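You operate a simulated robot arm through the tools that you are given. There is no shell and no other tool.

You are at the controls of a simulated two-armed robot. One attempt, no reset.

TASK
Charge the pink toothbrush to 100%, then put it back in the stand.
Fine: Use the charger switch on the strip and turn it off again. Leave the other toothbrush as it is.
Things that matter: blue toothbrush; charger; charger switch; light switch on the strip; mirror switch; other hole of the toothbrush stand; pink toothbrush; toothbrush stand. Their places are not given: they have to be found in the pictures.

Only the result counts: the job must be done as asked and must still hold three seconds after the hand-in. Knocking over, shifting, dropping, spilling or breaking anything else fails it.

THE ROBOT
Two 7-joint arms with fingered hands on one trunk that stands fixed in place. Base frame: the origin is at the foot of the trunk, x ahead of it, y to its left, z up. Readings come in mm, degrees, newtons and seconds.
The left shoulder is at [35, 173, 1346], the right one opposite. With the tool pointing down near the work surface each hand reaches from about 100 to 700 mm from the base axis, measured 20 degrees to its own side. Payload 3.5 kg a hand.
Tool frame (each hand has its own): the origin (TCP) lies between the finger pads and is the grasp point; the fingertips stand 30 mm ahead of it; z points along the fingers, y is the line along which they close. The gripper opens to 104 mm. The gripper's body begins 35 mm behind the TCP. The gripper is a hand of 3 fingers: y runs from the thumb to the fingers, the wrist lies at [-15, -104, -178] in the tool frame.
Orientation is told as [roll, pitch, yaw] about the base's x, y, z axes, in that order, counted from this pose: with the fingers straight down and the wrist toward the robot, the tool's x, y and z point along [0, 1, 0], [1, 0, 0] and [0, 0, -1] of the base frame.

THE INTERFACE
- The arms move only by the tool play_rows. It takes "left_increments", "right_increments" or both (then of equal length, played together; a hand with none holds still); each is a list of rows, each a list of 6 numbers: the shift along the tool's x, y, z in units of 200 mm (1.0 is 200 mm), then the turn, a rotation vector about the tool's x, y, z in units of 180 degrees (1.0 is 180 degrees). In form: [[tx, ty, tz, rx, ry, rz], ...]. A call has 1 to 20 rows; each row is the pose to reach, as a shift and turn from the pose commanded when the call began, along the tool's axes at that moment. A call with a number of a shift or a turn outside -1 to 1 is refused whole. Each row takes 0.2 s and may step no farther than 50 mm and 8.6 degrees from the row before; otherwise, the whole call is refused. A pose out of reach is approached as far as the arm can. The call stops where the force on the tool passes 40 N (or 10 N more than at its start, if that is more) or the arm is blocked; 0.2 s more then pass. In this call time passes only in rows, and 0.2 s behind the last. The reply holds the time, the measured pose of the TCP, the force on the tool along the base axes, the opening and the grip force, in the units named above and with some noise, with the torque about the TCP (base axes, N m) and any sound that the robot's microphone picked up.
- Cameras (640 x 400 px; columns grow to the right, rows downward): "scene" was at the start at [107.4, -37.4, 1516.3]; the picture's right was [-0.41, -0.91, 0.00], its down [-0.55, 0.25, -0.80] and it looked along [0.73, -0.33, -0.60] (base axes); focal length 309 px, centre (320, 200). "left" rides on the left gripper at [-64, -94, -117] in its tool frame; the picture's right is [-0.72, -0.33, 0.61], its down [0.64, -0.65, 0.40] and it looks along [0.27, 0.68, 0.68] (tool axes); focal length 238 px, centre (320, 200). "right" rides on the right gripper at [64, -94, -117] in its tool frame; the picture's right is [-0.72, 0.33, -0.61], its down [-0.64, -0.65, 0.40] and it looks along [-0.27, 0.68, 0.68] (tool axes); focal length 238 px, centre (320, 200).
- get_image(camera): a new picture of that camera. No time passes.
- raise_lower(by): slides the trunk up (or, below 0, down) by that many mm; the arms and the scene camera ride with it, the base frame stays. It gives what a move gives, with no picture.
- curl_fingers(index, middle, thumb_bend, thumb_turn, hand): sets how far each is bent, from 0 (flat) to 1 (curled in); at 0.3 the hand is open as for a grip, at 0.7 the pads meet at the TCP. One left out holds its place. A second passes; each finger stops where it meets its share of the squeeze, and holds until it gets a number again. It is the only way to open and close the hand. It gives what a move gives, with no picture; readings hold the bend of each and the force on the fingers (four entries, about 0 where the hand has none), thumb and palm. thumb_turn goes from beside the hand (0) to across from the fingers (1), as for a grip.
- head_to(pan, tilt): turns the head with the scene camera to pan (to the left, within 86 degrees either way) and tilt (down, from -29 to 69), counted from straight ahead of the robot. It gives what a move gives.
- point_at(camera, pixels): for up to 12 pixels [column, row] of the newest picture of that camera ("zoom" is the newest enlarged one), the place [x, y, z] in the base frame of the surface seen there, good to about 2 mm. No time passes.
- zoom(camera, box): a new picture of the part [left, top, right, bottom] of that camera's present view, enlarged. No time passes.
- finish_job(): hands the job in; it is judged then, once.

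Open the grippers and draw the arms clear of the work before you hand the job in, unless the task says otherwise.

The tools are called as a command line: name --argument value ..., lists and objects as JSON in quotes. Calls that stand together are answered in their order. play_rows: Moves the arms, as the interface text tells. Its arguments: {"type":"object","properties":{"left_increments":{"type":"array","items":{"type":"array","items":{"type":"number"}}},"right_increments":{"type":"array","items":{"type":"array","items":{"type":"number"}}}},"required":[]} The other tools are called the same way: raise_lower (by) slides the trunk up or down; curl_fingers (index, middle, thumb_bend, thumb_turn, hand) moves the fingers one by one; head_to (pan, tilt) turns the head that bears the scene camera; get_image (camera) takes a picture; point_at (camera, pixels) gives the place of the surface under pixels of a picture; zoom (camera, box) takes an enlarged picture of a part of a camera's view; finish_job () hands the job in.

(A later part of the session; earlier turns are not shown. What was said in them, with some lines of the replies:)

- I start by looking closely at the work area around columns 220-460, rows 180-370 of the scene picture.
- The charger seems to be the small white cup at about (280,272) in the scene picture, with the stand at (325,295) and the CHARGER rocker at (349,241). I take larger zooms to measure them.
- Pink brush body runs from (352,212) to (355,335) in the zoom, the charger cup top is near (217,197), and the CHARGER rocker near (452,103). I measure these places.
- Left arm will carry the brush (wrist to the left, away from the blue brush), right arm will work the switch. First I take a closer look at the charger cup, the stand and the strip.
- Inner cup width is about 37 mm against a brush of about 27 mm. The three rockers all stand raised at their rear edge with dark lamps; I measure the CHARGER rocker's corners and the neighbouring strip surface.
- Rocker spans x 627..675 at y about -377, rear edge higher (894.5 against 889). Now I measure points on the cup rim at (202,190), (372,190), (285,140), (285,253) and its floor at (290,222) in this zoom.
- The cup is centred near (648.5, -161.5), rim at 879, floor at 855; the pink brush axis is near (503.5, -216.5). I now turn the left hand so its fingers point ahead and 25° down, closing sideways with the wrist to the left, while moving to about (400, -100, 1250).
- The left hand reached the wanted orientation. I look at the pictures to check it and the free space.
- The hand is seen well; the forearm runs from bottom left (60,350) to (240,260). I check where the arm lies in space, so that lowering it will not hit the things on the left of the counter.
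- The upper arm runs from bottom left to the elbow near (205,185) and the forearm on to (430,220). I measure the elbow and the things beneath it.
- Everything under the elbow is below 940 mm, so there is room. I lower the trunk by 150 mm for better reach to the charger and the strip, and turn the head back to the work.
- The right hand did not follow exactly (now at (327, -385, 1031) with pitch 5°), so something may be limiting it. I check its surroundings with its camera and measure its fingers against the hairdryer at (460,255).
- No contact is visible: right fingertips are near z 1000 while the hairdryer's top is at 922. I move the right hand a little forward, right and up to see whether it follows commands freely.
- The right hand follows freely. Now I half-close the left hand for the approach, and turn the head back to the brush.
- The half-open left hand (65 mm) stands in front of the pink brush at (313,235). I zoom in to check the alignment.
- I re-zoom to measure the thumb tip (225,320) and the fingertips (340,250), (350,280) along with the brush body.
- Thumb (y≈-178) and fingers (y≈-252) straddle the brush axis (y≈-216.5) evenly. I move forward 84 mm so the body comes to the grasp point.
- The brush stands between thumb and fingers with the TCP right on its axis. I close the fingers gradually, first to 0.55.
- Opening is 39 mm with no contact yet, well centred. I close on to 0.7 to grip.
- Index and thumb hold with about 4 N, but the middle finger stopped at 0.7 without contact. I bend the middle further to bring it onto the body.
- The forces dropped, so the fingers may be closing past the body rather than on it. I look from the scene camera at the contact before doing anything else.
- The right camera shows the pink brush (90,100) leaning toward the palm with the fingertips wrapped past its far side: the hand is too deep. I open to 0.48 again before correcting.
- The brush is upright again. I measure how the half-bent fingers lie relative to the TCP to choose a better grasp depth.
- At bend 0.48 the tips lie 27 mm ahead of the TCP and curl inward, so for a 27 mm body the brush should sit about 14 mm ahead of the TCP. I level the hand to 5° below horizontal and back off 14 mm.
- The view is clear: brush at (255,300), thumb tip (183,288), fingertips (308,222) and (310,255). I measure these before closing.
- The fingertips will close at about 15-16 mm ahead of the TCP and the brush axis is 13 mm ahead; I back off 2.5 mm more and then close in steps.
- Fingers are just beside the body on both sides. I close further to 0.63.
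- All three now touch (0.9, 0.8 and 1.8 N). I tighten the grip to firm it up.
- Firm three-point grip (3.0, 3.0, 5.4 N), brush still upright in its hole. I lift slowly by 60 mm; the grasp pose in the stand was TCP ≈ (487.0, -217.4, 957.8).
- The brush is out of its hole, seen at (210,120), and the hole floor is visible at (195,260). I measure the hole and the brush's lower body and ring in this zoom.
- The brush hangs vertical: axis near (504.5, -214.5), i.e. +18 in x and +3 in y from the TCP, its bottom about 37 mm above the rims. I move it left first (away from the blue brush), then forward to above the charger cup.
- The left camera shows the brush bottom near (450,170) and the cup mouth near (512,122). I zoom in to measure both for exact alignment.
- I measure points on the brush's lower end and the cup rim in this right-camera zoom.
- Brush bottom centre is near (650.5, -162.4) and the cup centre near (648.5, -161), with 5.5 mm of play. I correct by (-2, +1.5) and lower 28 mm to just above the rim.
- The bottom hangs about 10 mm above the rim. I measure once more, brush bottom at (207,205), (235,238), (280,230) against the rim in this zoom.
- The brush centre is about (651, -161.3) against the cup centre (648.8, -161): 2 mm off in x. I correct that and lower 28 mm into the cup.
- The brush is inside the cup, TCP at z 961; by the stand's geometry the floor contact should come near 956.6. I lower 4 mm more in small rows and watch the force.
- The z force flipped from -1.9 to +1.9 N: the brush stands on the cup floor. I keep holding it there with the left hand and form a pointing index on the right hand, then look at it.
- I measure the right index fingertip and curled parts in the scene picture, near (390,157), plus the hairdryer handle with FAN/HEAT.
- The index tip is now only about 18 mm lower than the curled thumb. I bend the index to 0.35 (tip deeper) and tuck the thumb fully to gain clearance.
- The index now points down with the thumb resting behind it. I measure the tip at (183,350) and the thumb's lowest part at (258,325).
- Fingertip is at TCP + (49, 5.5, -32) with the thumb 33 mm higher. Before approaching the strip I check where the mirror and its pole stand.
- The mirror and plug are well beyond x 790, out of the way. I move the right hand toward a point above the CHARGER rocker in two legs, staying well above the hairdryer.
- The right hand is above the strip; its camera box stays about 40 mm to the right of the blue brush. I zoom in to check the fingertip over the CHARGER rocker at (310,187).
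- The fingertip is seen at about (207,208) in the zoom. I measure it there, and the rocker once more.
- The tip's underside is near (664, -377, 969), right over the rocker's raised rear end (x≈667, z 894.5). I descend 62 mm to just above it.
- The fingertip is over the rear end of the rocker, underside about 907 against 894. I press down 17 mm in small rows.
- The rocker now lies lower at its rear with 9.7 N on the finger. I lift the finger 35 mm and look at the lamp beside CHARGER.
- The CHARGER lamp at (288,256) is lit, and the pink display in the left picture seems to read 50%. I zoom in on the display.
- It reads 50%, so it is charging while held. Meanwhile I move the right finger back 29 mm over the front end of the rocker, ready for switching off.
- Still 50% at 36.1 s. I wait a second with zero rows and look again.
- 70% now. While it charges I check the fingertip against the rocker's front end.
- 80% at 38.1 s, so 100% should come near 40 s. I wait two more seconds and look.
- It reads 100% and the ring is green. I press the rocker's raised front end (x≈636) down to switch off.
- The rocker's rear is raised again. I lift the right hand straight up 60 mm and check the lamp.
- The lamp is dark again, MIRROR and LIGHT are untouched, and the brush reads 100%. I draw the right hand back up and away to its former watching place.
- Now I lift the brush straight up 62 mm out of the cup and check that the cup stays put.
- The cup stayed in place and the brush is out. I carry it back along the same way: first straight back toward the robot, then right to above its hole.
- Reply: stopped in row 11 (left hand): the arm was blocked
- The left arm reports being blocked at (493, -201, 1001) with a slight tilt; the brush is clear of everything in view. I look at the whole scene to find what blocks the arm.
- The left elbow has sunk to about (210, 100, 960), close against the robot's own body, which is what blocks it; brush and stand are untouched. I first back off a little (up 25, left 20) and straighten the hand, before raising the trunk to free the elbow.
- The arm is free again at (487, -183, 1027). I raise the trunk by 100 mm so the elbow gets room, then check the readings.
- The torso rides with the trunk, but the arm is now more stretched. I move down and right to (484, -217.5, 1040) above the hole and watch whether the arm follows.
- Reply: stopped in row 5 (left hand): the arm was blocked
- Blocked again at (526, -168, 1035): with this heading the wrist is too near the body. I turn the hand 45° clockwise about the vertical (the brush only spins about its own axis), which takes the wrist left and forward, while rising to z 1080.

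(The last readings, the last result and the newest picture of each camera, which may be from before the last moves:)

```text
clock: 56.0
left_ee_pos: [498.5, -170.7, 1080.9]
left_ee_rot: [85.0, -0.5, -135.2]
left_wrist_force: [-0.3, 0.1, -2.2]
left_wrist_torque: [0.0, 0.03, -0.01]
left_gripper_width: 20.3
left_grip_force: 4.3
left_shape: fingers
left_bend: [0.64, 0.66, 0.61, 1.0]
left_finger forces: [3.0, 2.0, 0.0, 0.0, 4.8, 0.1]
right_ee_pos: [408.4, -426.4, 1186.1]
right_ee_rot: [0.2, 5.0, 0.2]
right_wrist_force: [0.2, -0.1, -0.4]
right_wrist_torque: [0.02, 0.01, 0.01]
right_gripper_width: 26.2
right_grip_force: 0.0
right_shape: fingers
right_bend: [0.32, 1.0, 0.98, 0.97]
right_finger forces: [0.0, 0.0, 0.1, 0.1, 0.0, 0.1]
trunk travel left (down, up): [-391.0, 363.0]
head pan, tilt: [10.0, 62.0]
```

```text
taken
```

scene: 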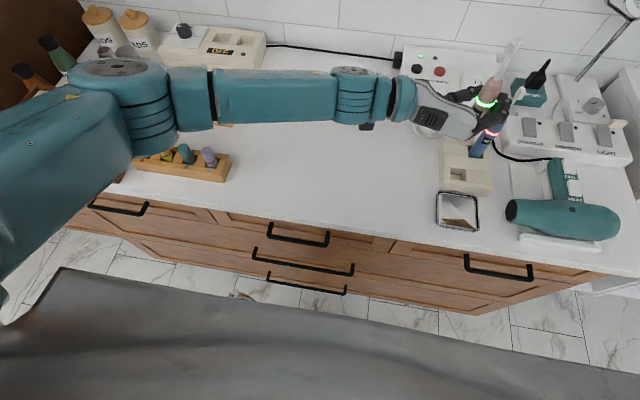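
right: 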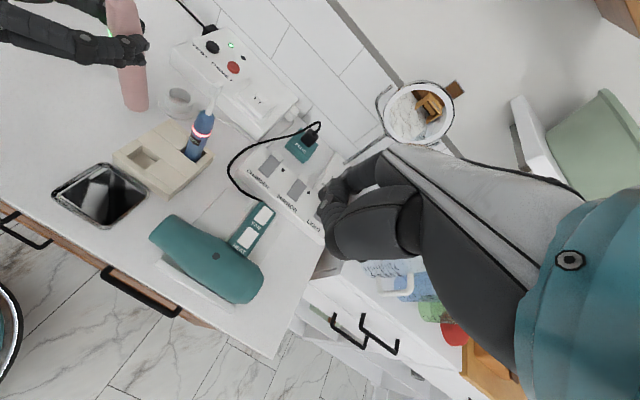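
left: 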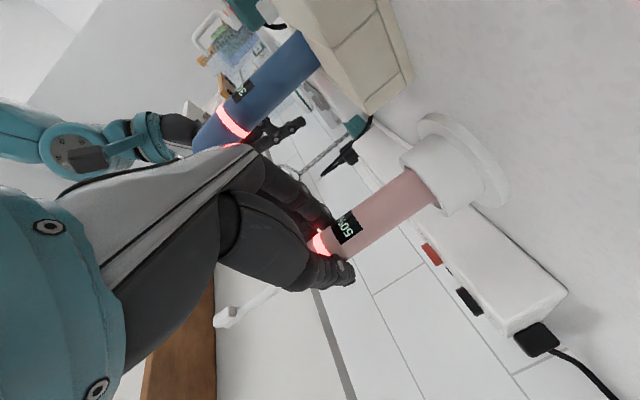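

Now the elbow has swung out to the left at (130,100) and the pose is exact: (498.5, -170.7, 1081), yaw -135. I check how high the elbow and forearm are above the things on the counter.

point_at --camera "scene" --pixels '[[115, 68], [150, 100], [190, 100], [270, 95], [355, 80], [160, 145], [260, 120], [60, 130], [345, 115], [60, 60], [105, 20], [180, 155]]'

zoom --camera "right" --box '[60, 0, 240, 140]'

```text
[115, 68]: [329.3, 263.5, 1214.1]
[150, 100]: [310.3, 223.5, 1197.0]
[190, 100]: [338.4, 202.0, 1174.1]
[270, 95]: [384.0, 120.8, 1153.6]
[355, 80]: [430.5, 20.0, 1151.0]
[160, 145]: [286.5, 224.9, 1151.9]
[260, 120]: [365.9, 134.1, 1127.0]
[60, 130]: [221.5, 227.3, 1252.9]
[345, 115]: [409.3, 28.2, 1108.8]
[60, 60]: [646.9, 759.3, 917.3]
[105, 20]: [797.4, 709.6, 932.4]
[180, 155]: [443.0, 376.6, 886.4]
```

```text
2.86 times, centred on (150, 70) of right
```

zoom: 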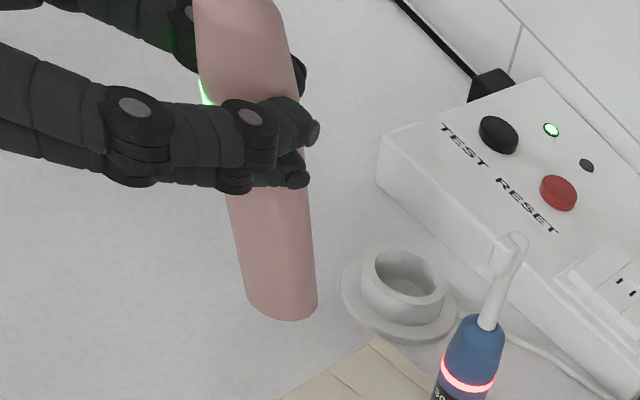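

The elbow is at 1150-1210 mm, clear of the 920 mm tall things. Now I measure the held brush in this zoom (bottom near (283,310), body (275,220)).

point_at --camera "zoom" --pixels '[[250, 295], [280, 312], [313, 300], [245, 260], [278, 270], [312, 265], [235, 215], [270, 225], [305, 215], [205, 40], [245, 50], [283, 40]]'

head_to --pan -22 --tilt 45

get_image --camera "scene"

get_image --camera "left"

```text
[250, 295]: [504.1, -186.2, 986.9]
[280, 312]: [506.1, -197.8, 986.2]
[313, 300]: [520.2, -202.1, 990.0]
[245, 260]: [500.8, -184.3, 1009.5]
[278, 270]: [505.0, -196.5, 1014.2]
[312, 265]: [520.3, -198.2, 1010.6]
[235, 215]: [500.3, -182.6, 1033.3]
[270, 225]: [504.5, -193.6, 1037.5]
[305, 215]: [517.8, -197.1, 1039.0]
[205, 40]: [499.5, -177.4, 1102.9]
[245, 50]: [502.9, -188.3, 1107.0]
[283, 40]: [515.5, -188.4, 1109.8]
```

```text
clock: 56.9
left_ee_pos: [497.7, -171.9, 1081.0]
left_ee_rot: [85.1, -0.3, -135.1]
left_wrist_force: [-0.5, 0.4, -3.0]
left_wrist_torque: [0.04, 0.01, 0.0]
left_gripper_width: 20.1
left_grip_force: 5.0
left_shape: fingers
left_bend: [0.64, 0.66, 0.61, 1.0]
left_finger forces: [3.0, 2.0, 0.0, 0.1, 4.7, 0.0]
right_ee_pos: [407.1, -425.9, 1186.4]
right_ee_rot: [0.1, 5.1, 0.1]
right_wrist_force: [0.6, -0.8, 0.0]
right_wrist_torque: [0.01, -0.06, 0.02]
right_gripper_width: 26.2
right_grip_force: 0.1
right_shape: fingers
right_bend: [0.32, 1.0, 0.98, 0.97]
right_finger forces: [0.0, 0.0, 0.0, 0.0, 0.0, 0.0]
trunk travel left (down, up): [-391.0, 363.0]
head pan, tilt: [-22.0, 45.0]
```

```text
taken
```

scene: 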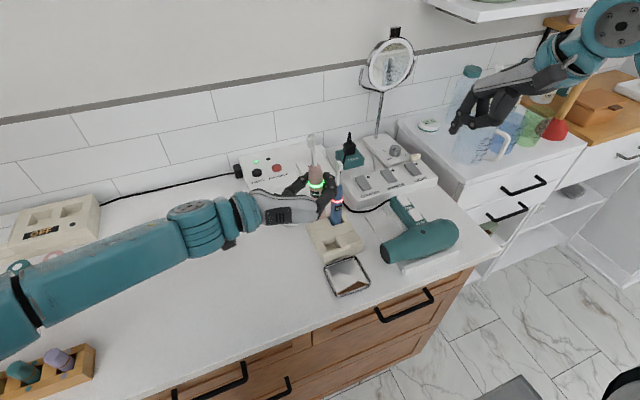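

```text
taken
```

left: 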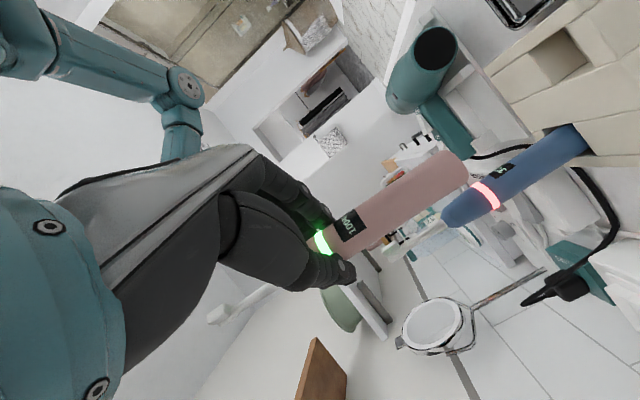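

The brush has tipped about 6° in the grip (bottom at (516,-190), ring height at (512,-177.5)), probably while the arm was blocked. I turn the hand to set the brush vertical again.

play_rows --left_increments '[[0, 0, 0, 0.0007, -0.0157, 0.0078], [0, 0, 0, 0.0014, -0.0313, 0.0155]]'

zoom --camera "right" --box '[60, 0, 240, 140]'

zoom --camera "scene" --box '[270, 120, 370, 220]'

```text
clock: 57.5
left_ee_pos: [498.8, -172.6, 1080.7]
left_ee_rot: [79.5, 2.5, -135.3]
left_wrist_force: [-0.1, -0.1, -1.8]
left_wrist_torque: [0.01, 0.04, 0.0]
left_gripper_width: 20.4
left_grip_force: 4.9
left_shape: fingers
left_bend: [0.64, 0.66, 0.61, 1.0]
left_finger forces: [3.1, 1.9, 0.1, 0.0, 4.6, 0.0]
right_ee_pos: [407.0, -426.3, 1186.6]
right_ee_rot: [0.2, 5.1, 0.1]
right_wrist_force: [0.0, -0.6, 0.2]
right_wrist_torque: [-0.02, -0.01, 0.01]
right_gripper_width: 26.0
right_grip_force: 0.1
right_shape: fingers
right_bend: [0.32, 1.0, 0.98, 0.97]
right_finger forces: [0.1, 0.0, 0.0, 0.0, 0.1, 0.0]
trunk travel left (down, up): [-391.0, 363.0]
head pan, tilt: [-22.0, 45.0]
```

```text
2.86 times, centred on (150, 70) of right
```

zoom: 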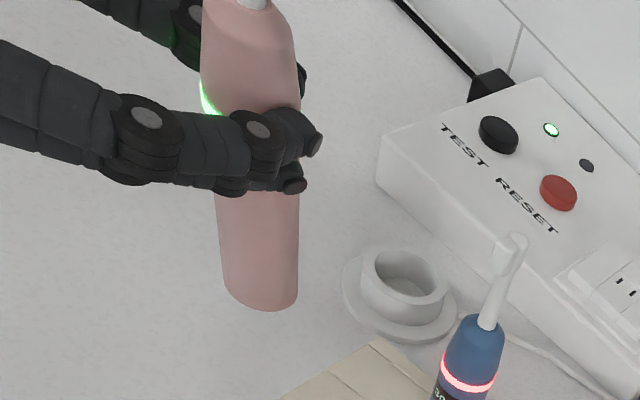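

```text
4.00 times, centred on (320, 170) of scene
```

zoom: 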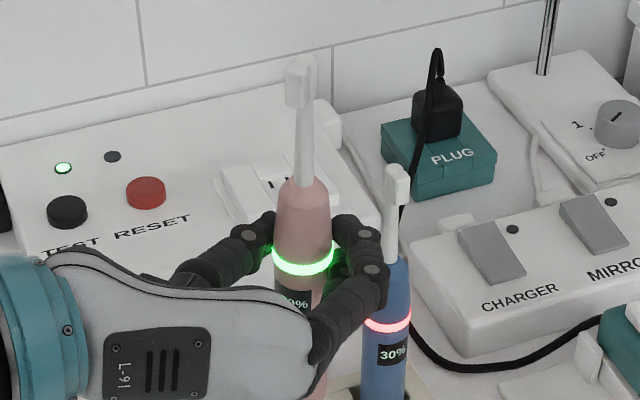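

I measure the brush axis again from both cameras.

point_at --camera "zoom" --pixels '[[278, 235], [303, 235], [329, 235], [280, 215], [302, 215], [327, 215], [302, 300], [304, 120], [303, 150], [302, 185]]'

zoom --camera "right" --box '[60, 0, 240, 140]'

point_at --camera "zoom" --pixels '[[227, 285], [258, 303], [292, 297], [223, 250], [255, 265], [294, 255], [219, 210], [255, 220], [297, 215], [205, 50], [250, 55], [290, 50]]'

```text
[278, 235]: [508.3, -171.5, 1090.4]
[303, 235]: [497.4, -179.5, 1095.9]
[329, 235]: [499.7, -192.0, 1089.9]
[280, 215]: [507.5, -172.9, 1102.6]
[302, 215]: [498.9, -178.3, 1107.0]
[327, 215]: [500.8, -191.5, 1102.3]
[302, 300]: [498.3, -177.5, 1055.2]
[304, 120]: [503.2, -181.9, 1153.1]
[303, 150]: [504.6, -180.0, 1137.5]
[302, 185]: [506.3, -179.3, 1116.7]
```

```text
2.86 times, centred on (150, 70) of right
```

zoom: 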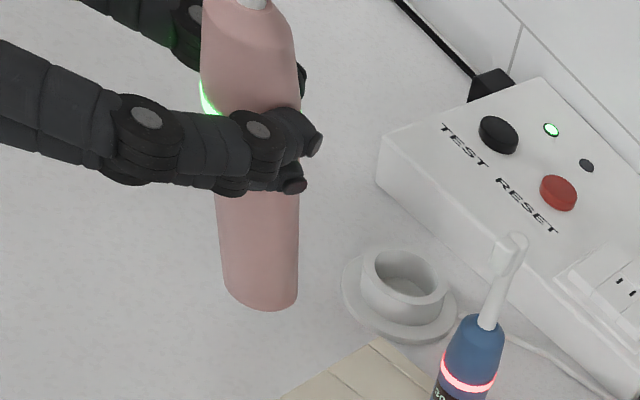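

```text
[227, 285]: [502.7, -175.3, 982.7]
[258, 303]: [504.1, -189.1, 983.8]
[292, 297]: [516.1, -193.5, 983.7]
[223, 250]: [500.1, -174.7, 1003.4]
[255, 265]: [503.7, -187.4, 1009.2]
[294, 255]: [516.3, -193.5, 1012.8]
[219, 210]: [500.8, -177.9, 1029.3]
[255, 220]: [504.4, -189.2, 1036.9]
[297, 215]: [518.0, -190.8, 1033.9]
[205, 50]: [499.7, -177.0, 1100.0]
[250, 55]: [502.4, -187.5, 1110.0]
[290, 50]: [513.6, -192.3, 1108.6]
```

The brush is upright within about 1-2° now, bottom centre at (513.8, -181.0) = TCP + (15, -8.4). I re-measure the hole's edges from the right camera.

zoom --camera "right" --box '[100, 110, 220, 200]'

```text
4.44 times, centred on (160, 155) of right
```

zoom: 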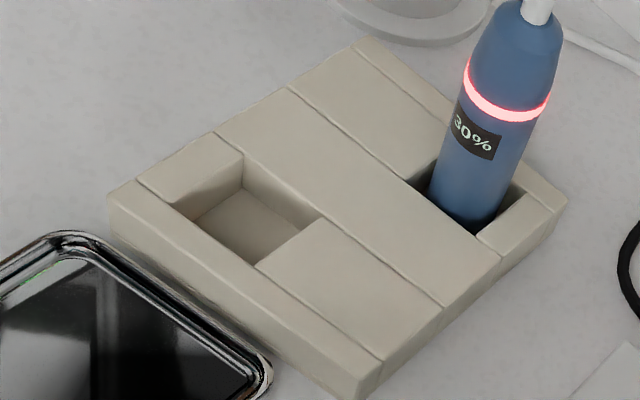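

point_at --camera "zoom" --pixels '[[172, 205], [255, 268], [327, 215], [243, 155], [204, 178], [210, 240], [295, 245], [288, 182], [245, 225], [230, 210], [112, 200], [365, 395]]'

```text
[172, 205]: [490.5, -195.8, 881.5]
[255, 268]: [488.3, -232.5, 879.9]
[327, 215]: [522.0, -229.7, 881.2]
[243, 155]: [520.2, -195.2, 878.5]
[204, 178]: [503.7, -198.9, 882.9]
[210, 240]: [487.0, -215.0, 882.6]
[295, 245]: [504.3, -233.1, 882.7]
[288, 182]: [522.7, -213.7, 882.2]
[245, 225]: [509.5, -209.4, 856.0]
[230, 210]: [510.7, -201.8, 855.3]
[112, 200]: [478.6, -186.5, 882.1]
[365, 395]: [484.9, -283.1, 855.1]
```

The hole is centred near (505, -215) with its floor at 855.5. I bring the brush bottom over it, still 40 mm above the stand.

play_rows --left_increments '[[-0.068, 0.041, 0.0355, 0, 0, 0], [-0.136, 0.0819, 0.0709, 0, 0, 0], [-0.2039, 0.1229, 0.1064, 0, 0, 0], [-0.2719, 0.1638, 0.1418, 0, 0, 0]]'

zoom --camera "right" --box '[60, 40, 240, 180]'

get_image --camera "scene"

```text
clock: 58.5
left_ee_pos: [490.1, -205.3, 1020.0]
left_ee_rot: [79.4, 2.5, -135.3]
left_wrist_force: [0.5, -0.5, -1.3]
left_wrist_torque: [0.03, 0.03, -0.02]
left_gripper_width: 20.6
left_grip_force: 5.0
left_shape: fingers
left_bend: [0.64, 0.66, 0.62, 1.0]
left_finger forces: [3.1, 1.8, 0.0, 0.0, 4.7, 0.0]
right_ee_pos: [408.4, -426.3, 1186.2]
right_ee_rot: [0.2, 5.1, 0.1]
right_wrist_force: [-0.4, 0.2, 0.1]
right_wrist_torque: [-0.02, 0.02, -0.01]
right_gripper_width: 26.3
right_grip_force: 0.1
right_shape: fingers
right_bend: [0.32, 1.0, 0.98, 0.97]
right_finger forces: [0.0, 0.1, 0.1, 0.0, 0.1, 0.0]
trunk travel left (down, up): [-391.0, 363.0]
head pan, tilt: [-22.0, 45.0]
```

```text
2.86 times, centred on (150, 110) of right
```

zoom: 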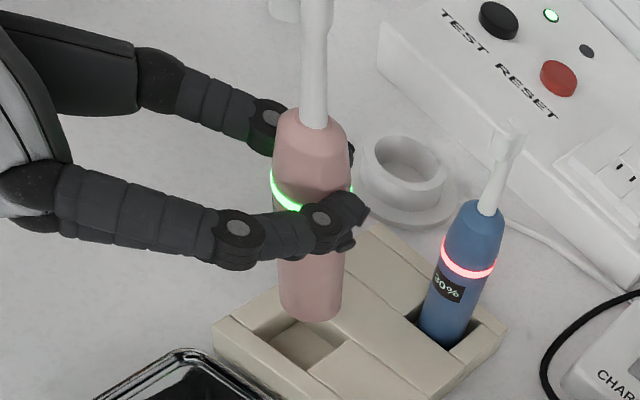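

```text
taken
```

scene: 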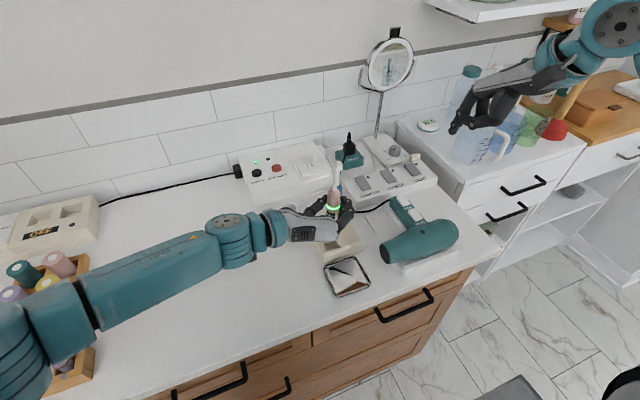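

The arm follows freely here. I measure the brush end over the hole and check the elbow height near (40,330) in the scene.

point_at --camera "scene" --pixels '[[30, 330], [70, 310], [120, 290], [20, 370], [60, 350], [75, 372], [35, 270], [230, 240]]'

point_at --camera "zoom" --pixels '[[283, 305], [310, 320], [340, 305], [281, 280], [310, 290], [343, 280], [275, 155], [305, 160], [345, 150], [255, 330], [300, 340], [330, 340]]'

get_image --camera "left"

```text
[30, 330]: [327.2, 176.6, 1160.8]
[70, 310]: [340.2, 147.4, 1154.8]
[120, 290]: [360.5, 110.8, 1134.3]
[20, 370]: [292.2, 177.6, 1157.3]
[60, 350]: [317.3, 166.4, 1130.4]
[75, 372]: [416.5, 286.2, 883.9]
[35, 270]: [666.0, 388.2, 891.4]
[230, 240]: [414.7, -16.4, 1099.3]
```

```text
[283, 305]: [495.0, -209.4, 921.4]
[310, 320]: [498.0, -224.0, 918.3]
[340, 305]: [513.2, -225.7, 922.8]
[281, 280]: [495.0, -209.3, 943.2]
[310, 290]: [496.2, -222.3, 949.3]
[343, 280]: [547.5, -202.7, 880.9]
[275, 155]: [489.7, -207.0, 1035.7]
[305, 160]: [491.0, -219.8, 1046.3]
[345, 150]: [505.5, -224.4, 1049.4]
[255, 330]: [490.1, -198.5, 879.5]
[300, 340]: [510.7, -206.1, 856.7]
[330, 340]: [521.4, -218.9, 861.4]
```

```text
taken
```

left: 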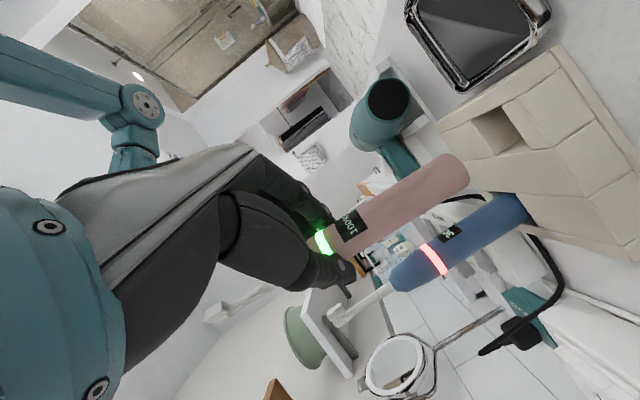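

The brush leans 2.4° (bottom (506.8, -214), upper body (502, -212)). I straighten that, re-centre over (505, -215) and lower 25 mm to just above the stand.

play_rows --left_increments '[[-0.0399, 0.0023, 0.0129, -0.0005, -0.004, -0.0018], [-0.0799, 0.0045, 0.0259, -0.001, -0.008, -0.0036], [-0.1198, 0.0068, 0.0388, -0.0015, -0.012, -0.0054]]'

zoom --camera "right" --box '[80, 70, 220, 190]'

zoom --camera "left" --box '[380, 50, 600, 230]'

```text
clock: 59.3
left_ee_pos: [491.6, -208.9, 995.7]
left_ee_rot: [77.2, 1.5, -135.4]
left_wrist_force: [0.1, 0.5, -2.1]
left_wrist_torque: [0.04, 0.0, 0.01]
left_gripper_width: 20.3
left_grip_force: 4.6
left_shape: fingers
left_bend: [0.64, 0.66, 0.62, 1.0]
left_finger forces: [3.1, 1.7, 0.1, 0.0, 4.5, 0.0]
right_ee_pos: [408.2, -428.2, 1186.1]
right_ee_rot: [0.2, 5.0, 0.1]
right_wrist_force: [-0.2, -0.6, 0.6]
right_wrist_torque: [0.02, 0.0, -0.01]
right_gripper_width: 26.1
right_grip_force: 0.1
right_shape: fingers
right_bend: [0.32, 1.0, 0.98, 0.97]
right_finger forces: [0.0, 0.1, 0.0, 0.0, 0.1, 0.1]
trunk travel left (down, up): [-391.0, 363.0]
head pan, tilt: [-22.0, 45.0]
```

```text
3.33 times, centred on (150, 130) of right
```

zoom: 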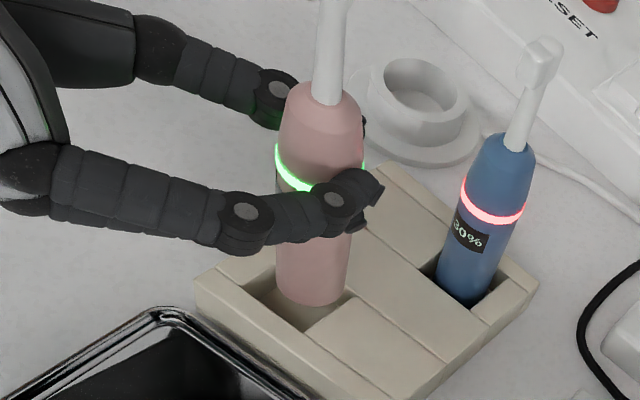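

```text
2.22 times, centred on (490, 140) of left
```

zoom: 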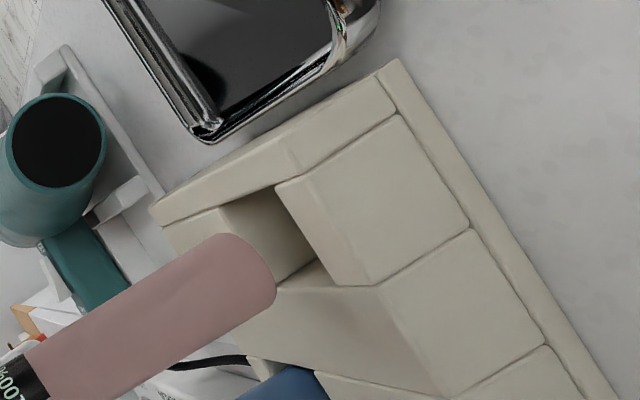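

The end is near the hole. I measure it from both cameras against the hole edges.

point_at --camera "zoom" --pixels '[[238, 237], [258, 250], [270, 275], [272, 290], [200, 260], [235, 285], [250, 305], [160, 290], [210, 330], [150, 350], [278, 185], [335, 285]]'

zoom --camera "right" --box '[110, 110, 210, 190]'

point_at --camera "zoom" --pixels '[[180, 215], [200, 233], [230, 240], [265, 235], [282, 220], [180, 180], [225, 195], [285, 185], [120, 245], [155, 210], [240, 262], [310, 240]]'

```text
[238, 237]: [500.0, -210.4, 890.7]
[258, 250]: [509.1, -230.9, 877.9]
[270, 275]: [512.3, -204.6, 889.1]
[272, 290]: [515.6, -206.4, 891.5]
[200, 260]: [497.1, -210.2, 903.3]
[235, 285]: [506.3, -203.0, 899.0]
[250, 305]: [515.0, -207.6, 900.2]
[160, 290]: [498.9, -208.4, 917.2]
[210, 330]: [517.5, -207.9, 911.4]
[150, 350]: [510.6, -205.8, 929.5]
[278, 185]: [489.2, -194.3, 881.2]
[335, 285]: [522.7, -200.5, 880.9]
```

```text
5.00 times, centred on (160, 150) of right
```

zoom: 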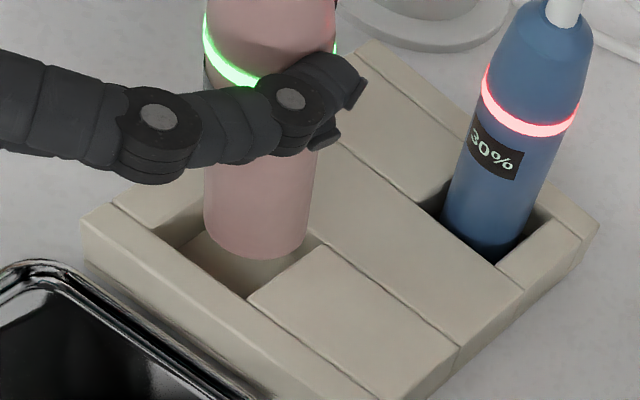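

```text
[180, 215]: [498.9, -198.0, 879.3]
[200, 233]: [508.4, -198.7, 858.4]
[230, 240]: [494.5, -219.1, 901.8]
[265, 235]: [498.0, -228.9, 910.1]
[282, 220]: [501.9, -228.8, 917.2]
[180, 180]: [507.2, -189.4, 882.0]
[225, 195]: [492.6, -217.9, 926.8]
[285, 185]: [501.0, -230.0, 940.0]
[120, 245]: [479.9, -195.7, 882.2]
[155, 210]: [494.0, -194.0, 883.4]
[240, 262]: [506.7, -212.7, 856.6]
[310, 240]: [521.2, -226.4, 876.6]
```

Brush centre is about (506, -217) against the hole centre (505, -215). I shift (-1, +2) and lower 28 mm into the hole, watching the force.

play_rows --left_increments '[[-0.0219, -0.0029, -0.0059, 0, 0, 0], [-0.0609, -0.0019, 0.0029, 0, 0, 0], [-0.0999, -0.0008, 0.0118, 0, 0, 0], [-0.1389, 0.0002, 0.0207, 0, 0, 0]]'

zoom --camera "right" --box '[80, 70, 220, 190]'

zoom --camera "left" --box '[380, 50, 600, 230]'

```text
clock: 60.3
left_ee_pos: [491.1, -205.9, 967.7]
left_ee_rot: [77.3, 1.4, -135.5]
left_wrist_force: [-0.4, 0.7, -2.6]
left_wrist_torque: [0.02, 0.05, 0.04]
left_gripper_width: 20.4
left_grip_force: 5.1
left_shape: fingers
left_bend: [0.64, 0.66, 0.62, 1.0]
left_finger forces: [3.1, 1.8, 0.1, 0.0, 4.5, 0.0]
right_ee_pos: [407.8, -425.5, 1185.6]
right_ee_rot: [0.2, 5.1, 0.1]
right_wrist_force: [0.0, 0.4, 0.2]
right_wrist_torque: [0.03, -0.01, 0.0]
right_gripper_width: 26.0
right_grip_force: 0.1
right_shape: fingers
right_bend: [0.32, 1.0, 0.98, 0.97]
right_finger forces: [0.1, 0.0, 0.1, 0.0, 0.0, 0.1]
trunk travel left (down, up): [-391.0, 363.0]
head pan, tilt: [-22.0, 45.0]
```

```text
3.33 times, centred on (150, 130) of right
```

zoom: 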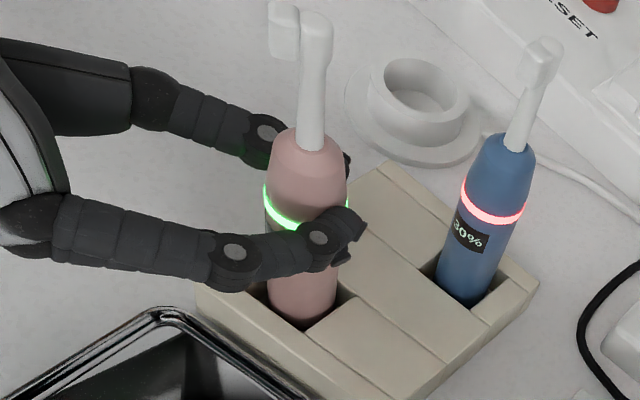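

```text
2.22 times, centred on (490, 140) of left
```

zoom: 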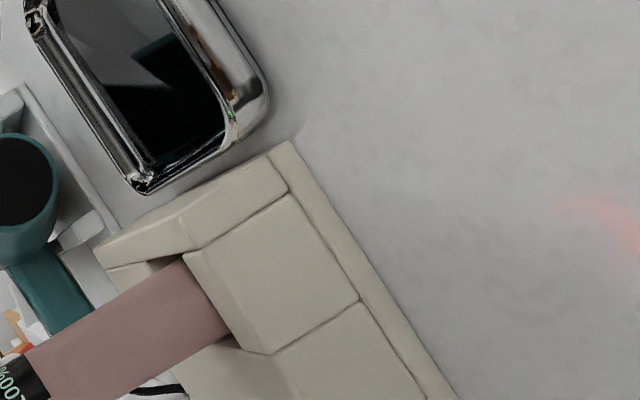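

The brush is inside the hole with no contact force. I lower another 9 mm in small rows.

play_rows --left_increments '[[-0.0195, 0.0005, 0.0044, 0, 0, 0], [-0.0341, 0.0009, 0.0078, 0, 0, 0], [-0.0439, 0.0012, 0.01, 0, 0, 0]]'

```text
clock: 61.1
left_ee_pos: [490.9, -207.7, 960.2]
left_ee_rot: [77.5, 1.5, -135.4]
left_wrist_force: [0.6, -0.2, 5.1]
left_wrist_torque: [-0.1, -0.05, 0.03]
left_gripper_width: 20.3
left_grip_force: 5.3
left_shape: fingers
left_bend: [0.64, 0.66, 0.62, 1.0]
left_finger forces: [3.2, 2.2, 0.0, 0.1, 5.1, 0.1]
right_ee_pos: [406.9, -426.2, 1188.0]
right_ee_rot: [0.1, 5.0, 0.1]
right_wrist_force: [0.0, 0.0, -1.0]
right_wrist_torque: [-0.02, 0.01, 0.0]
right_gripper_width: 26.1
right_grip_force: 0.1
right_shape: fingers
right_bend: [0.32, 1.0, 0.98, 0.97]
right_finger forces: [0.0, 0.0, 0.0, 0.1, 0.0, 0.1]
trunk travel left (down, up): [-391.0, 363.0]
head pan, tilt: [-22.0, 45.0]
```

The z force rose to +5 N: the brush touches the floor. I check with the cameras that it is really seated inside the hole.

zoom --camera "right" --box '[80, 70, 220, 190]'

zoom --camera "left" --box '[300, 80, 520, 280]'

zoom --camera "scene" --box '[280, 130, 400, 280]'

```text
3.33 times, centred on (150, 130) of right
```

zoom: 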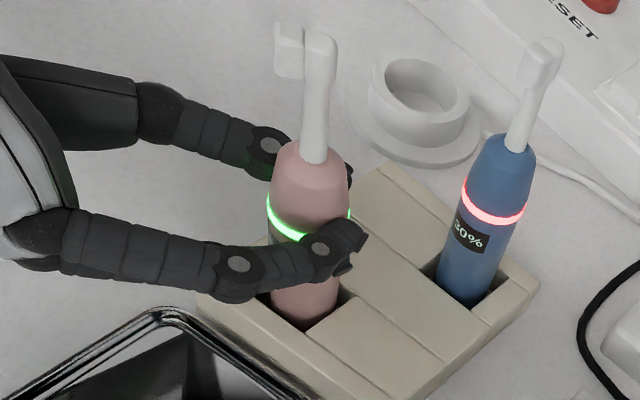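

```text
2.00 times, centred on (410, 180) of left
```

zoom: 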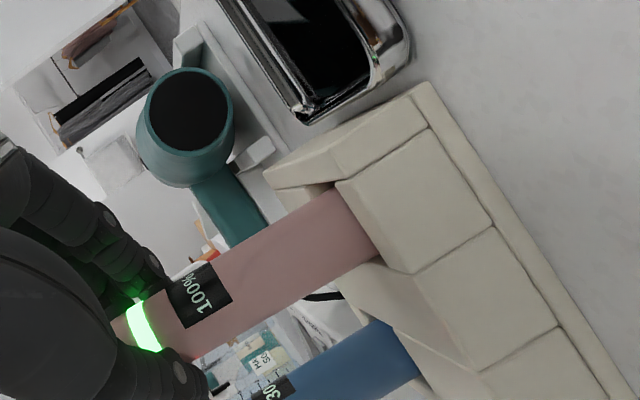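

```text
2.67 times, centred on (340, 205) of scene
```

zoom: 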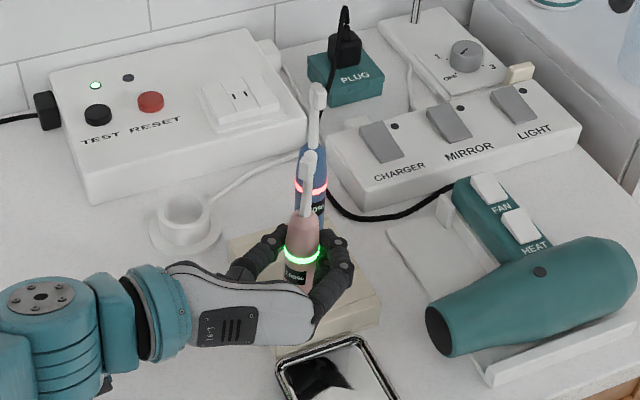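

I compare heights with the original: head top was at z≈1060 and body front points as before.

point_at --camera "zoom" --pixels '[[307, 155], [306, 175], [304, 215], [302, 235], [302, 255], [317, 90], [315, 150], [316, 188], [185, 195], [260, 260], [340, 330], [370, 300]]'

```text
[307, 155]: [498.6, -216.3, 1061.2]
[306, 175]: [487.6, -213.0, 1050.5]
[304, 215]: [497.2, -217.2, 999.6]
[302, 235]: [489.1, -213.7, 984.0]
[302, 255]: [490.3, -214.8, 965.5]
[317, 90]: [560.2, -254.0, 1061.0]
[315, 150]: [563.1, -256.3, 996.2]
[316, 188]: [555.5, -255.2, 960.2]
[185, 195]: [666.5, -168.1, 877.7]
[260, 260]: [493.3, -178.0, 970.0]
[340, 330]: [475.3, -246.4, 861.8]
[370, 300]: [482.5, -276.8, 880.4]
```

Heights match the starting state (head top 1061, ring near 962), so the brush is fully seated. I open the left hand gently.

curl_fingers --hand "left" --index 0.56 --middle 0.56 --thumb_bend 0.56

zoom --camera "right" --box '[80, 70, 220, 190]'

zoom --camera "scene" --box '[290, 150, 370, 260]'

```text
clock: 62.1
left_ee_pos: [490.9, -206.6, 958.1]
left_ee_rot: [77.3, 1.5, -135.4]
left_wrist_force: [0.7, -0.6, 0.6]
left_wrist_torque: [-0.02, 0.01, 0.02]
left_gripper_width: 36.1
left_grip_force: 0.0
left_shape: fingers
left_bend: [0.56, 0.56, 0.56, 1.0]
left_finger forces: [0.0, 0.1, 0.0, 0.0, 0.2, 0.0]
right_ee_pos: [409.1, -426.4, 1187.3]
right_ee_rot: [0.1, 5.0, 0.1]
right_wrist_force: [-0.5, 0.1, -0.1]
right_wrist_torque: [-0.01, -0.03, 0.02]
right_gripper_width: 26.3
right_grip_force: 0.1
right_shape: fingers
right_bend: [0.32, 1.0, 0.98, 0.97]
right_finger forces: [0.0, 0.0, 0.0, 0.1, 0.0, 0.0]
trunk travel left (down, up): [-391.0, 363.0]
head pan, tilt: [-22.0, 45.0]
```

```text
3.33 times, centred on (150, 130) of right
```

zoom: 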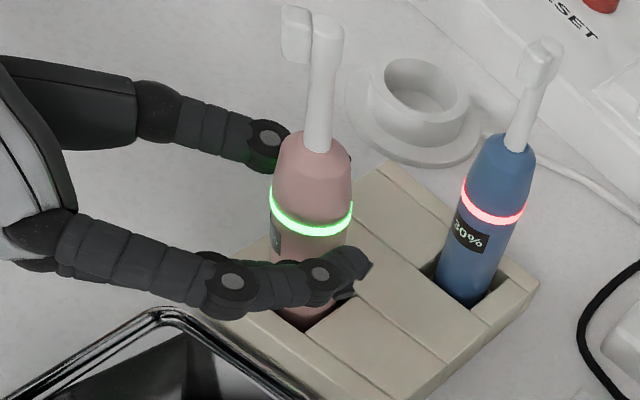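

```text
3.64 times, centred on (330, 205) of scene
```

zoom: 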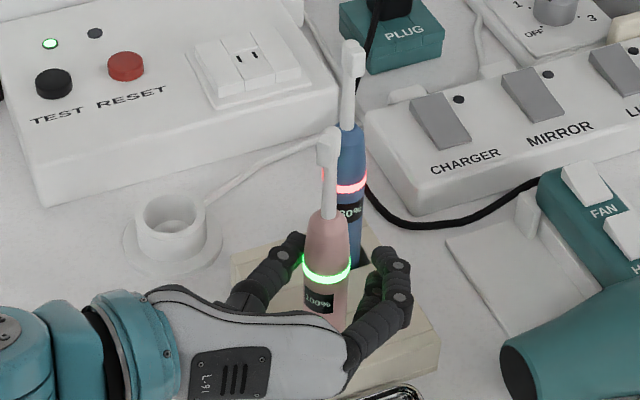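

The brush stands free in its hole. I open the hand wider and then draw it straight back along its pointing direction.

curl_fingers --hand "left" --index 0.42 --middle 0.42 --thumb_bend 0.42

zoom --camera "right" --box '[60, 50, 240, 190]'

zoom --camera "scene" --box '[270, 150, 390, 260]'

```text
clock: 63.1
left_ee_pos: [490.3, -205.8, 959.3]
left_ee_rot: [77.4, 1.5, -135.3]
left_wrist_force: [0.5, -0.5, -1.0]
left_wrist_torque: [0.01, 0.02, 0.03]
left_gripper_width: 72.0
left_grip_force: 0.1
left_shape: fingers
left_bend: [0.42, 0.42, 0.42, 0.99]
left_finger forces: [0.0, 0.0, 0.0, 0.1, 0.0, 0.1]
right_ee_pos: [408.7, -425.8, 1187.2]
right_ee_rot: [0.0, 5.1, 0.0]
right_wrist_force: [-0.1, -0.5, 0.2]
right_wrist_torque: [0.01, 0.01, 0.01]
right_gripper_width: 26.1
right_grip_force: 0.1
right_shape: fingers
right_bend: [0.32, 1.0, 0.98, 0.97]
right_finger forces: [0.0, 0.1, 0.0, 0.0, 0.0, 0.1]
trunk travel left (down, up): [-391.0, 363.0]
head pan, tilt: [-22.0, 45.0]
```

```text
2.86 times, centred on (150, 120) of right
```

zoom: 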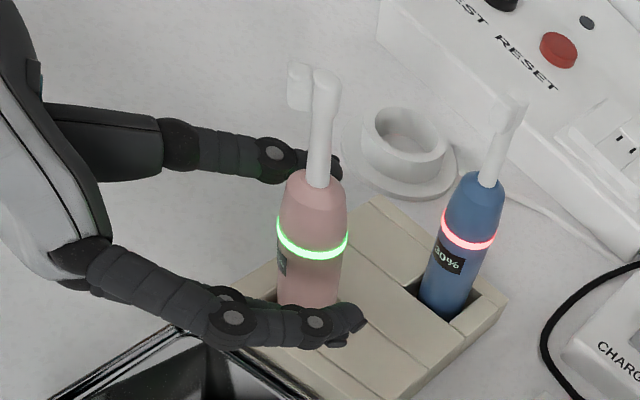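

```text
3.64 times, centred on (330, 205) of scene
```

zoom: 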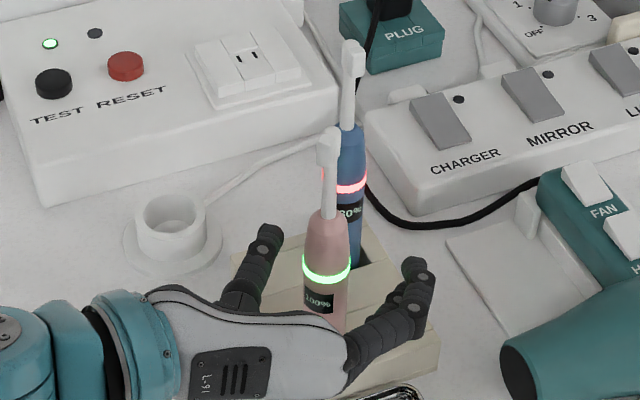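

The fingers are well clear of the brush on both sides. I retreat 120 mm along the hand's own axis.

play_rows --left_increments '[[0, 0, -0.075, 0, 0, 0], [0, 0, -0.2, 0, 0, 0], [0, 0, -0.325, 0, 0, 0], [0, 0, -0.45, 0, 0, 0], [0, 0, -0.6, 0, 0, 0]]'

get_image --camera "scene"

zoom --camera "right" --box '[60, 50, 240, 190]'

```text
clock: 64.3
left_ee_pos: [406.2, -124.6, 985.4]
left_ee_rot: [77.5, 1.4, -135.4]
left_wrist_force: [0.3, 0.0, -0.4]
left_wrist_torque: [-0.04, 0.01, 0.01]
left_gripper_width: 72.1
left_grip_force: 0.0
left_shape: fingers
left_bend: [0.42, 0.42, 0.42, 0.99]
left_finger forces: [0.0, 0.0, 0.1, 0.0, 0.0, 0.0]
right_ee_pos: [406.9, -425.6, 1185.7]
right_ee_rot: [0.1, 5.1, 0.1]
right_wrist_force: [-0.8, 0.5, -0.2]
right_wrist_torque: [0.03, 0.0, 0.01]
right_gripper_width: 26.1
right_grip_force: 0.0
right_shape: fingers
right_bend: [0.32, 1.0, 0.98, 0.97]
right_finger forces: [0.0, 0.0, 0.1, 0.1, 0.0, 0.1]
trunk travel left (down, up): [-391.0, 363.0]
head pan, tilt: [-22.0, 45.0]
```

```text
taken
```

scene: 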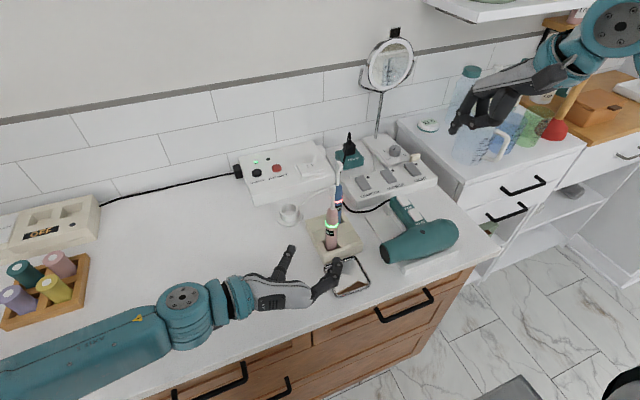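

```text
2.86 times, centred on (150, 120) of right
```

zoom: 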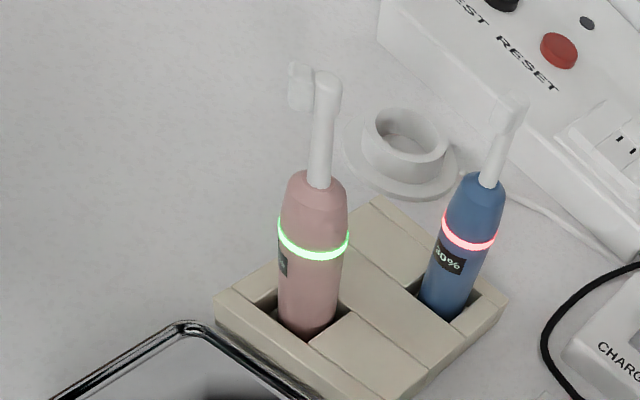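

The pink brush stands in its hole with green ring; blue one untouched. I raise the trunk 100 mm to lift both arms clear and open both hands.

raise_lower --by 100

curl_fingers --hand "right" --index 0.3 --middle 0.3 --thumb_bend 0.3 --thumb_turn 1.0

curl_fingers --hand "left" --index 0.3 --middle 0.3 --thumb_bend 0.3

get_image --camera "scene"

zoom --camera "scene" --box '[230, 150, 450, 310]'

```text
clock: 65.7
left_ee_pos: [408.5, -124.8, 1085.0]
left_ee_rot: [77.5, 1.4, -135.4]
left_wrist_force: [0.4, 0.5, 0.6]
left_wrist_torque: [-0.02, -0.02, -0.03]
left_gripper_width: 72.2
left_grip_force: 0.0
left_shape: fingers
left_bend: [0.42, 0.42, 0.42, 0.99]
left_finger forces: [0.0, 0.0, 0.0, 0.1, 0.0, 0.0]
right_ee_pos: [408.7, -425.2, 1286.2]
right_ee_rot: [0.1, 5.1, 0.1]
right_wrist_force: [-1.0, 0.0, -0.1]
right_wrist_torque: [-0.01, 0.0, -0.01]
right_gripper_width: 26.2
right_grip_force: 0.0
right_shape: fingers
right_bend: [0.32, 1.0, 0.98, 0.97]
right_finger forces: [0.0, 0.1, 0.0, 0.0, 0.0, 0.0]
trunk travel left (down, up): [-491.0, 263.0]
head pan, tilt: [-22.0, 45.0]
```

```text
clock: 66.7
left_ee_pos: [408.8, -124.1, 1085.3]
left_ee_rot: [77.4, 1.5, -135.4]
left_wrist_force: [0.2, -1.2, -0.6]
left_wrist_torque: [-0.03, -0.01, 0.0]
left_gripper_width: 72.4
left_grip_force: 0.0
left_shape: fingers
left_bend: [0.42, 0.42, 0.42, 0.99]
left_finger forces: [0.0, 0.0, 0.0, 0.0, 0.0, 0.0]
right_ee_pos: [407.2, -426.4, 1286.0]
right_ee_rot: [0.1, 5.1, 0.1]
right_wrist_force: [-0.1, 0.5, -0.1]
right_wrist_torque: [0.0, 0.01, -0.01]
right_gripper_width: 102.8
right_grip_force: 0.0
right_shape: fingers
right_bend: [0.3, 0.3, 0.3, 0.98]
right_finger forces: [0.0, 0.1, 0.0, 0.0, 0.0, 0.0]
trunk travel left (down, up): [-491.0, 263.0]
head pan, tilt: [-22.0, 45.0]
```

```text
clock: 67.7
left_ee_pos: [408.9, -123.1, 1085.6]
left_ee_rot: [77.5, 1.5, -135.4]
left_wrist_force: [-0.4, -0.8, 0.4]
left_wrist_torque: [0.01, 0.0, 0.0]
left_gripper_width: 102.7
left_grip_force: 0.1
left_shape: fingers
left_bend: [0.3, 0.3, 0.3, 0.98]
left_finger forces: [0.0, 0.0, 0.0, 0.1, 0.1, 0.0]
right_ee_pos: [407.5, -426.0, 1286.6]
right_ee_rot: [0.0, 5.1, 0.0]
right_wrist_force: [0.9, 0.3, -0.4]
right_wrist_torque: [0.01, 0.0, 0.01]
right_gripper_width: 102.7
right_grip_force: 0.1
right_shape: fingers
right_bend: [0.3, 0.3, 0.3, 0.98]
right_finger forces: [0.0, 0.0, 0.0, 0.1, 0.0, 0.0]
trunk travel left (down, up): [-491.0, 263.0]
head pan, tilt: [-22.0, 45.0]
```

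```text
taken
```

scene: 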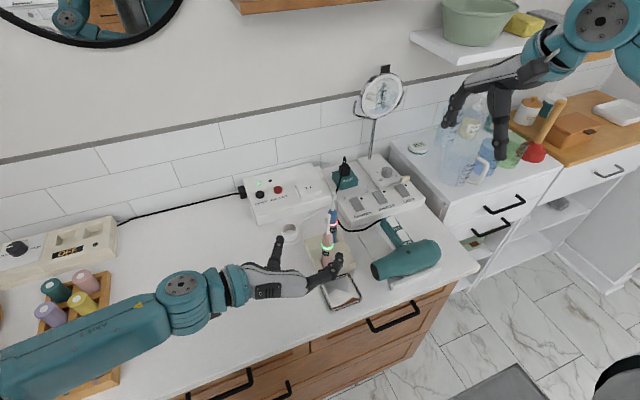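

```text
2.50 times, centred on (340, 230) of scene
```

zoom: 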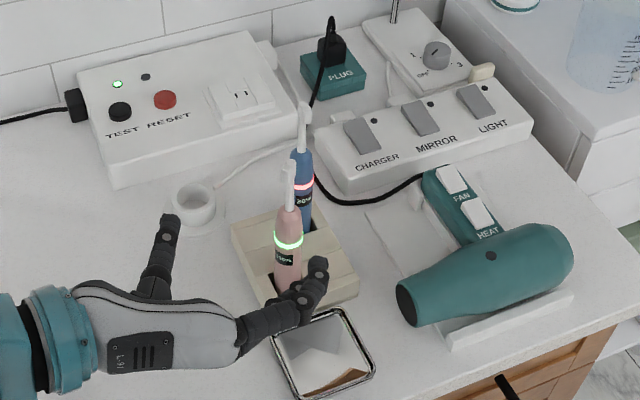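

All is as wanted: CHARGER lamp dark, pink brush in the stand at 100% with a green ring. I draw the left hand further up and left, away from the stand, before checking a last time.

play_rows --left_increments '[[0.0843, -0.0553, -0.0739, 0, 0, 0], [0.1685, -0.1105, -0.1478, 0, 0, 0], [0.2528, -0.1658, -0.2217, 0, 0, 0], [0.337, -0.221, -0.2956, 0, 0, 0]]'

zoom --camera "scene" --box '[230, 150, 450, 310]'

zoom --camera "scene" --box '[290, 190, 380, 290]'

```text
clock: 68.7
left_ee_pos: [408.0, -63.1, 1167.2]
left_ee_rot: [77.6, 1.4, -135.4]
left_wrist_force: [0.1, 0.5, -0.1]
left_wrist_torque: [0.0, -0.02, 0.0]
left_gripper_width: 102.9
left_grip_force: 0.1
left_shape: fingers
left_bend: [0.3, 0.3, 0.3, 0.98]
left_finger forces: [0.0, 0.0, 0.1, 0.1, 0.0, 0.0]
right_ee_pos: [407.6, -426.3, 1285.8]
right_ee_rot: [0.1, 5.1, 0.1]
right_wrist_force: [0.0, 0.5, -0.7]
right_wrist_torque: [0.01, 0.02, 0.02]
right_gripper_width: 103.0
right_grip_force: 0.0
right_shape: fingers
right_bend: [0.3, 0.3, 0.3, 0.98]
right_finger forces: [0.0, 0.0, 0.1, 0.1, 0.0, 0.0]
trunk travel left (down, up): [-491.0, 263.0]
head pan, tilt: [-22.0, 45.0]
```

```text
2.50 times, centred on (340, 230) of scene
```

zoom: 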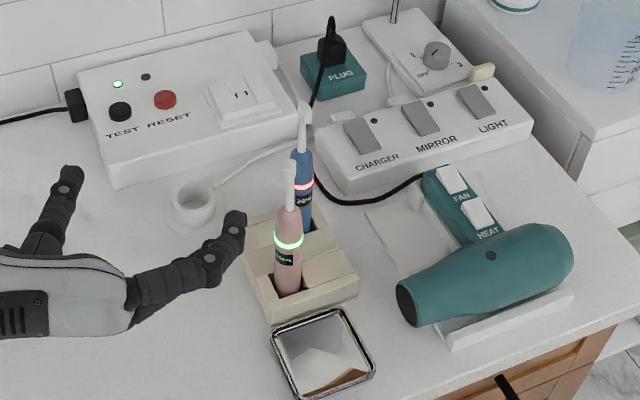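

```text
4.00 times, centred on (335, 240) of scene
```

zoom: 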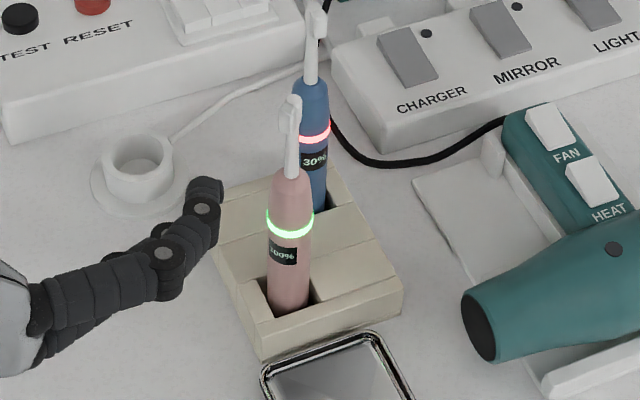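

Final check of positions: stand corners near (222,203), (260,335), (398,285) and the cup rim compared to the start.

point_at --camera "zoom" --pixels '[[224, 215], [262, 332], [396, 285], [340, 185], [112, 155], [172, 150], [140, 178], [289, 260], [292, 110], [408, 60], [290, 305], [313, 90]]'

```text
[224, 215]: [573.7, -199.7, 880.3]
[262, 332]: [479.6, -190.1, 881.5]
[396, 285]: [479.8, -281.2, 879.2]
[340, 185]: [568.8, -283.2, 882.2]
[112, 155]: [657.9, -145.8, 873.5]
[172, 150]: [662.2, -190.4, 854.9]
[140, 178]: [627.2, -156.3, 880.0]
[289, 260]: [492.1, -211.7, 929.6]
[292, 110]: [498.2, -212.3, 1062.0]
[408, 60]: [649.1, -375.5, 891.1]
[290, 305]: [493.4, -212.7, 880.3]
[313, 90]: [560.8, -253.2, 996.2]
```

The stand corners, charger and blue brush are where they were at the start. The pink brush is seated in its hole at 100%, the charger switch is off, and both hands are open and clear, so I hand the job in.

finish_job

```text
The job is handed in.
```

The pink toothbrush is charged to 100% and back in its own hole in the stand, and I've handed the job in.

- **Charging:** I held the brush in the charger with the left hand and switched CHARGER on at the strip with the right. The brush's display went from 40% to 100% and its ring turned green.
- **Switch:** CHARGER is off again and its lamp is dark. The MIRROR and LIGHT switches were not touched.
- **Surroundings:** In the last pictures and measurements, the blue toothbrush, stand and charger cup are where they started. The blue brush still reads 30%.
- **On the way back:** The left arm jammed twice against the robot's own body and the brush tipped about 6° in the grip. I turned the hand, straightened the brush and then set it down in its hole. Nothing else moved.

Both hands are open and clear of the counter. I don't have the judge's result, only my own final check.
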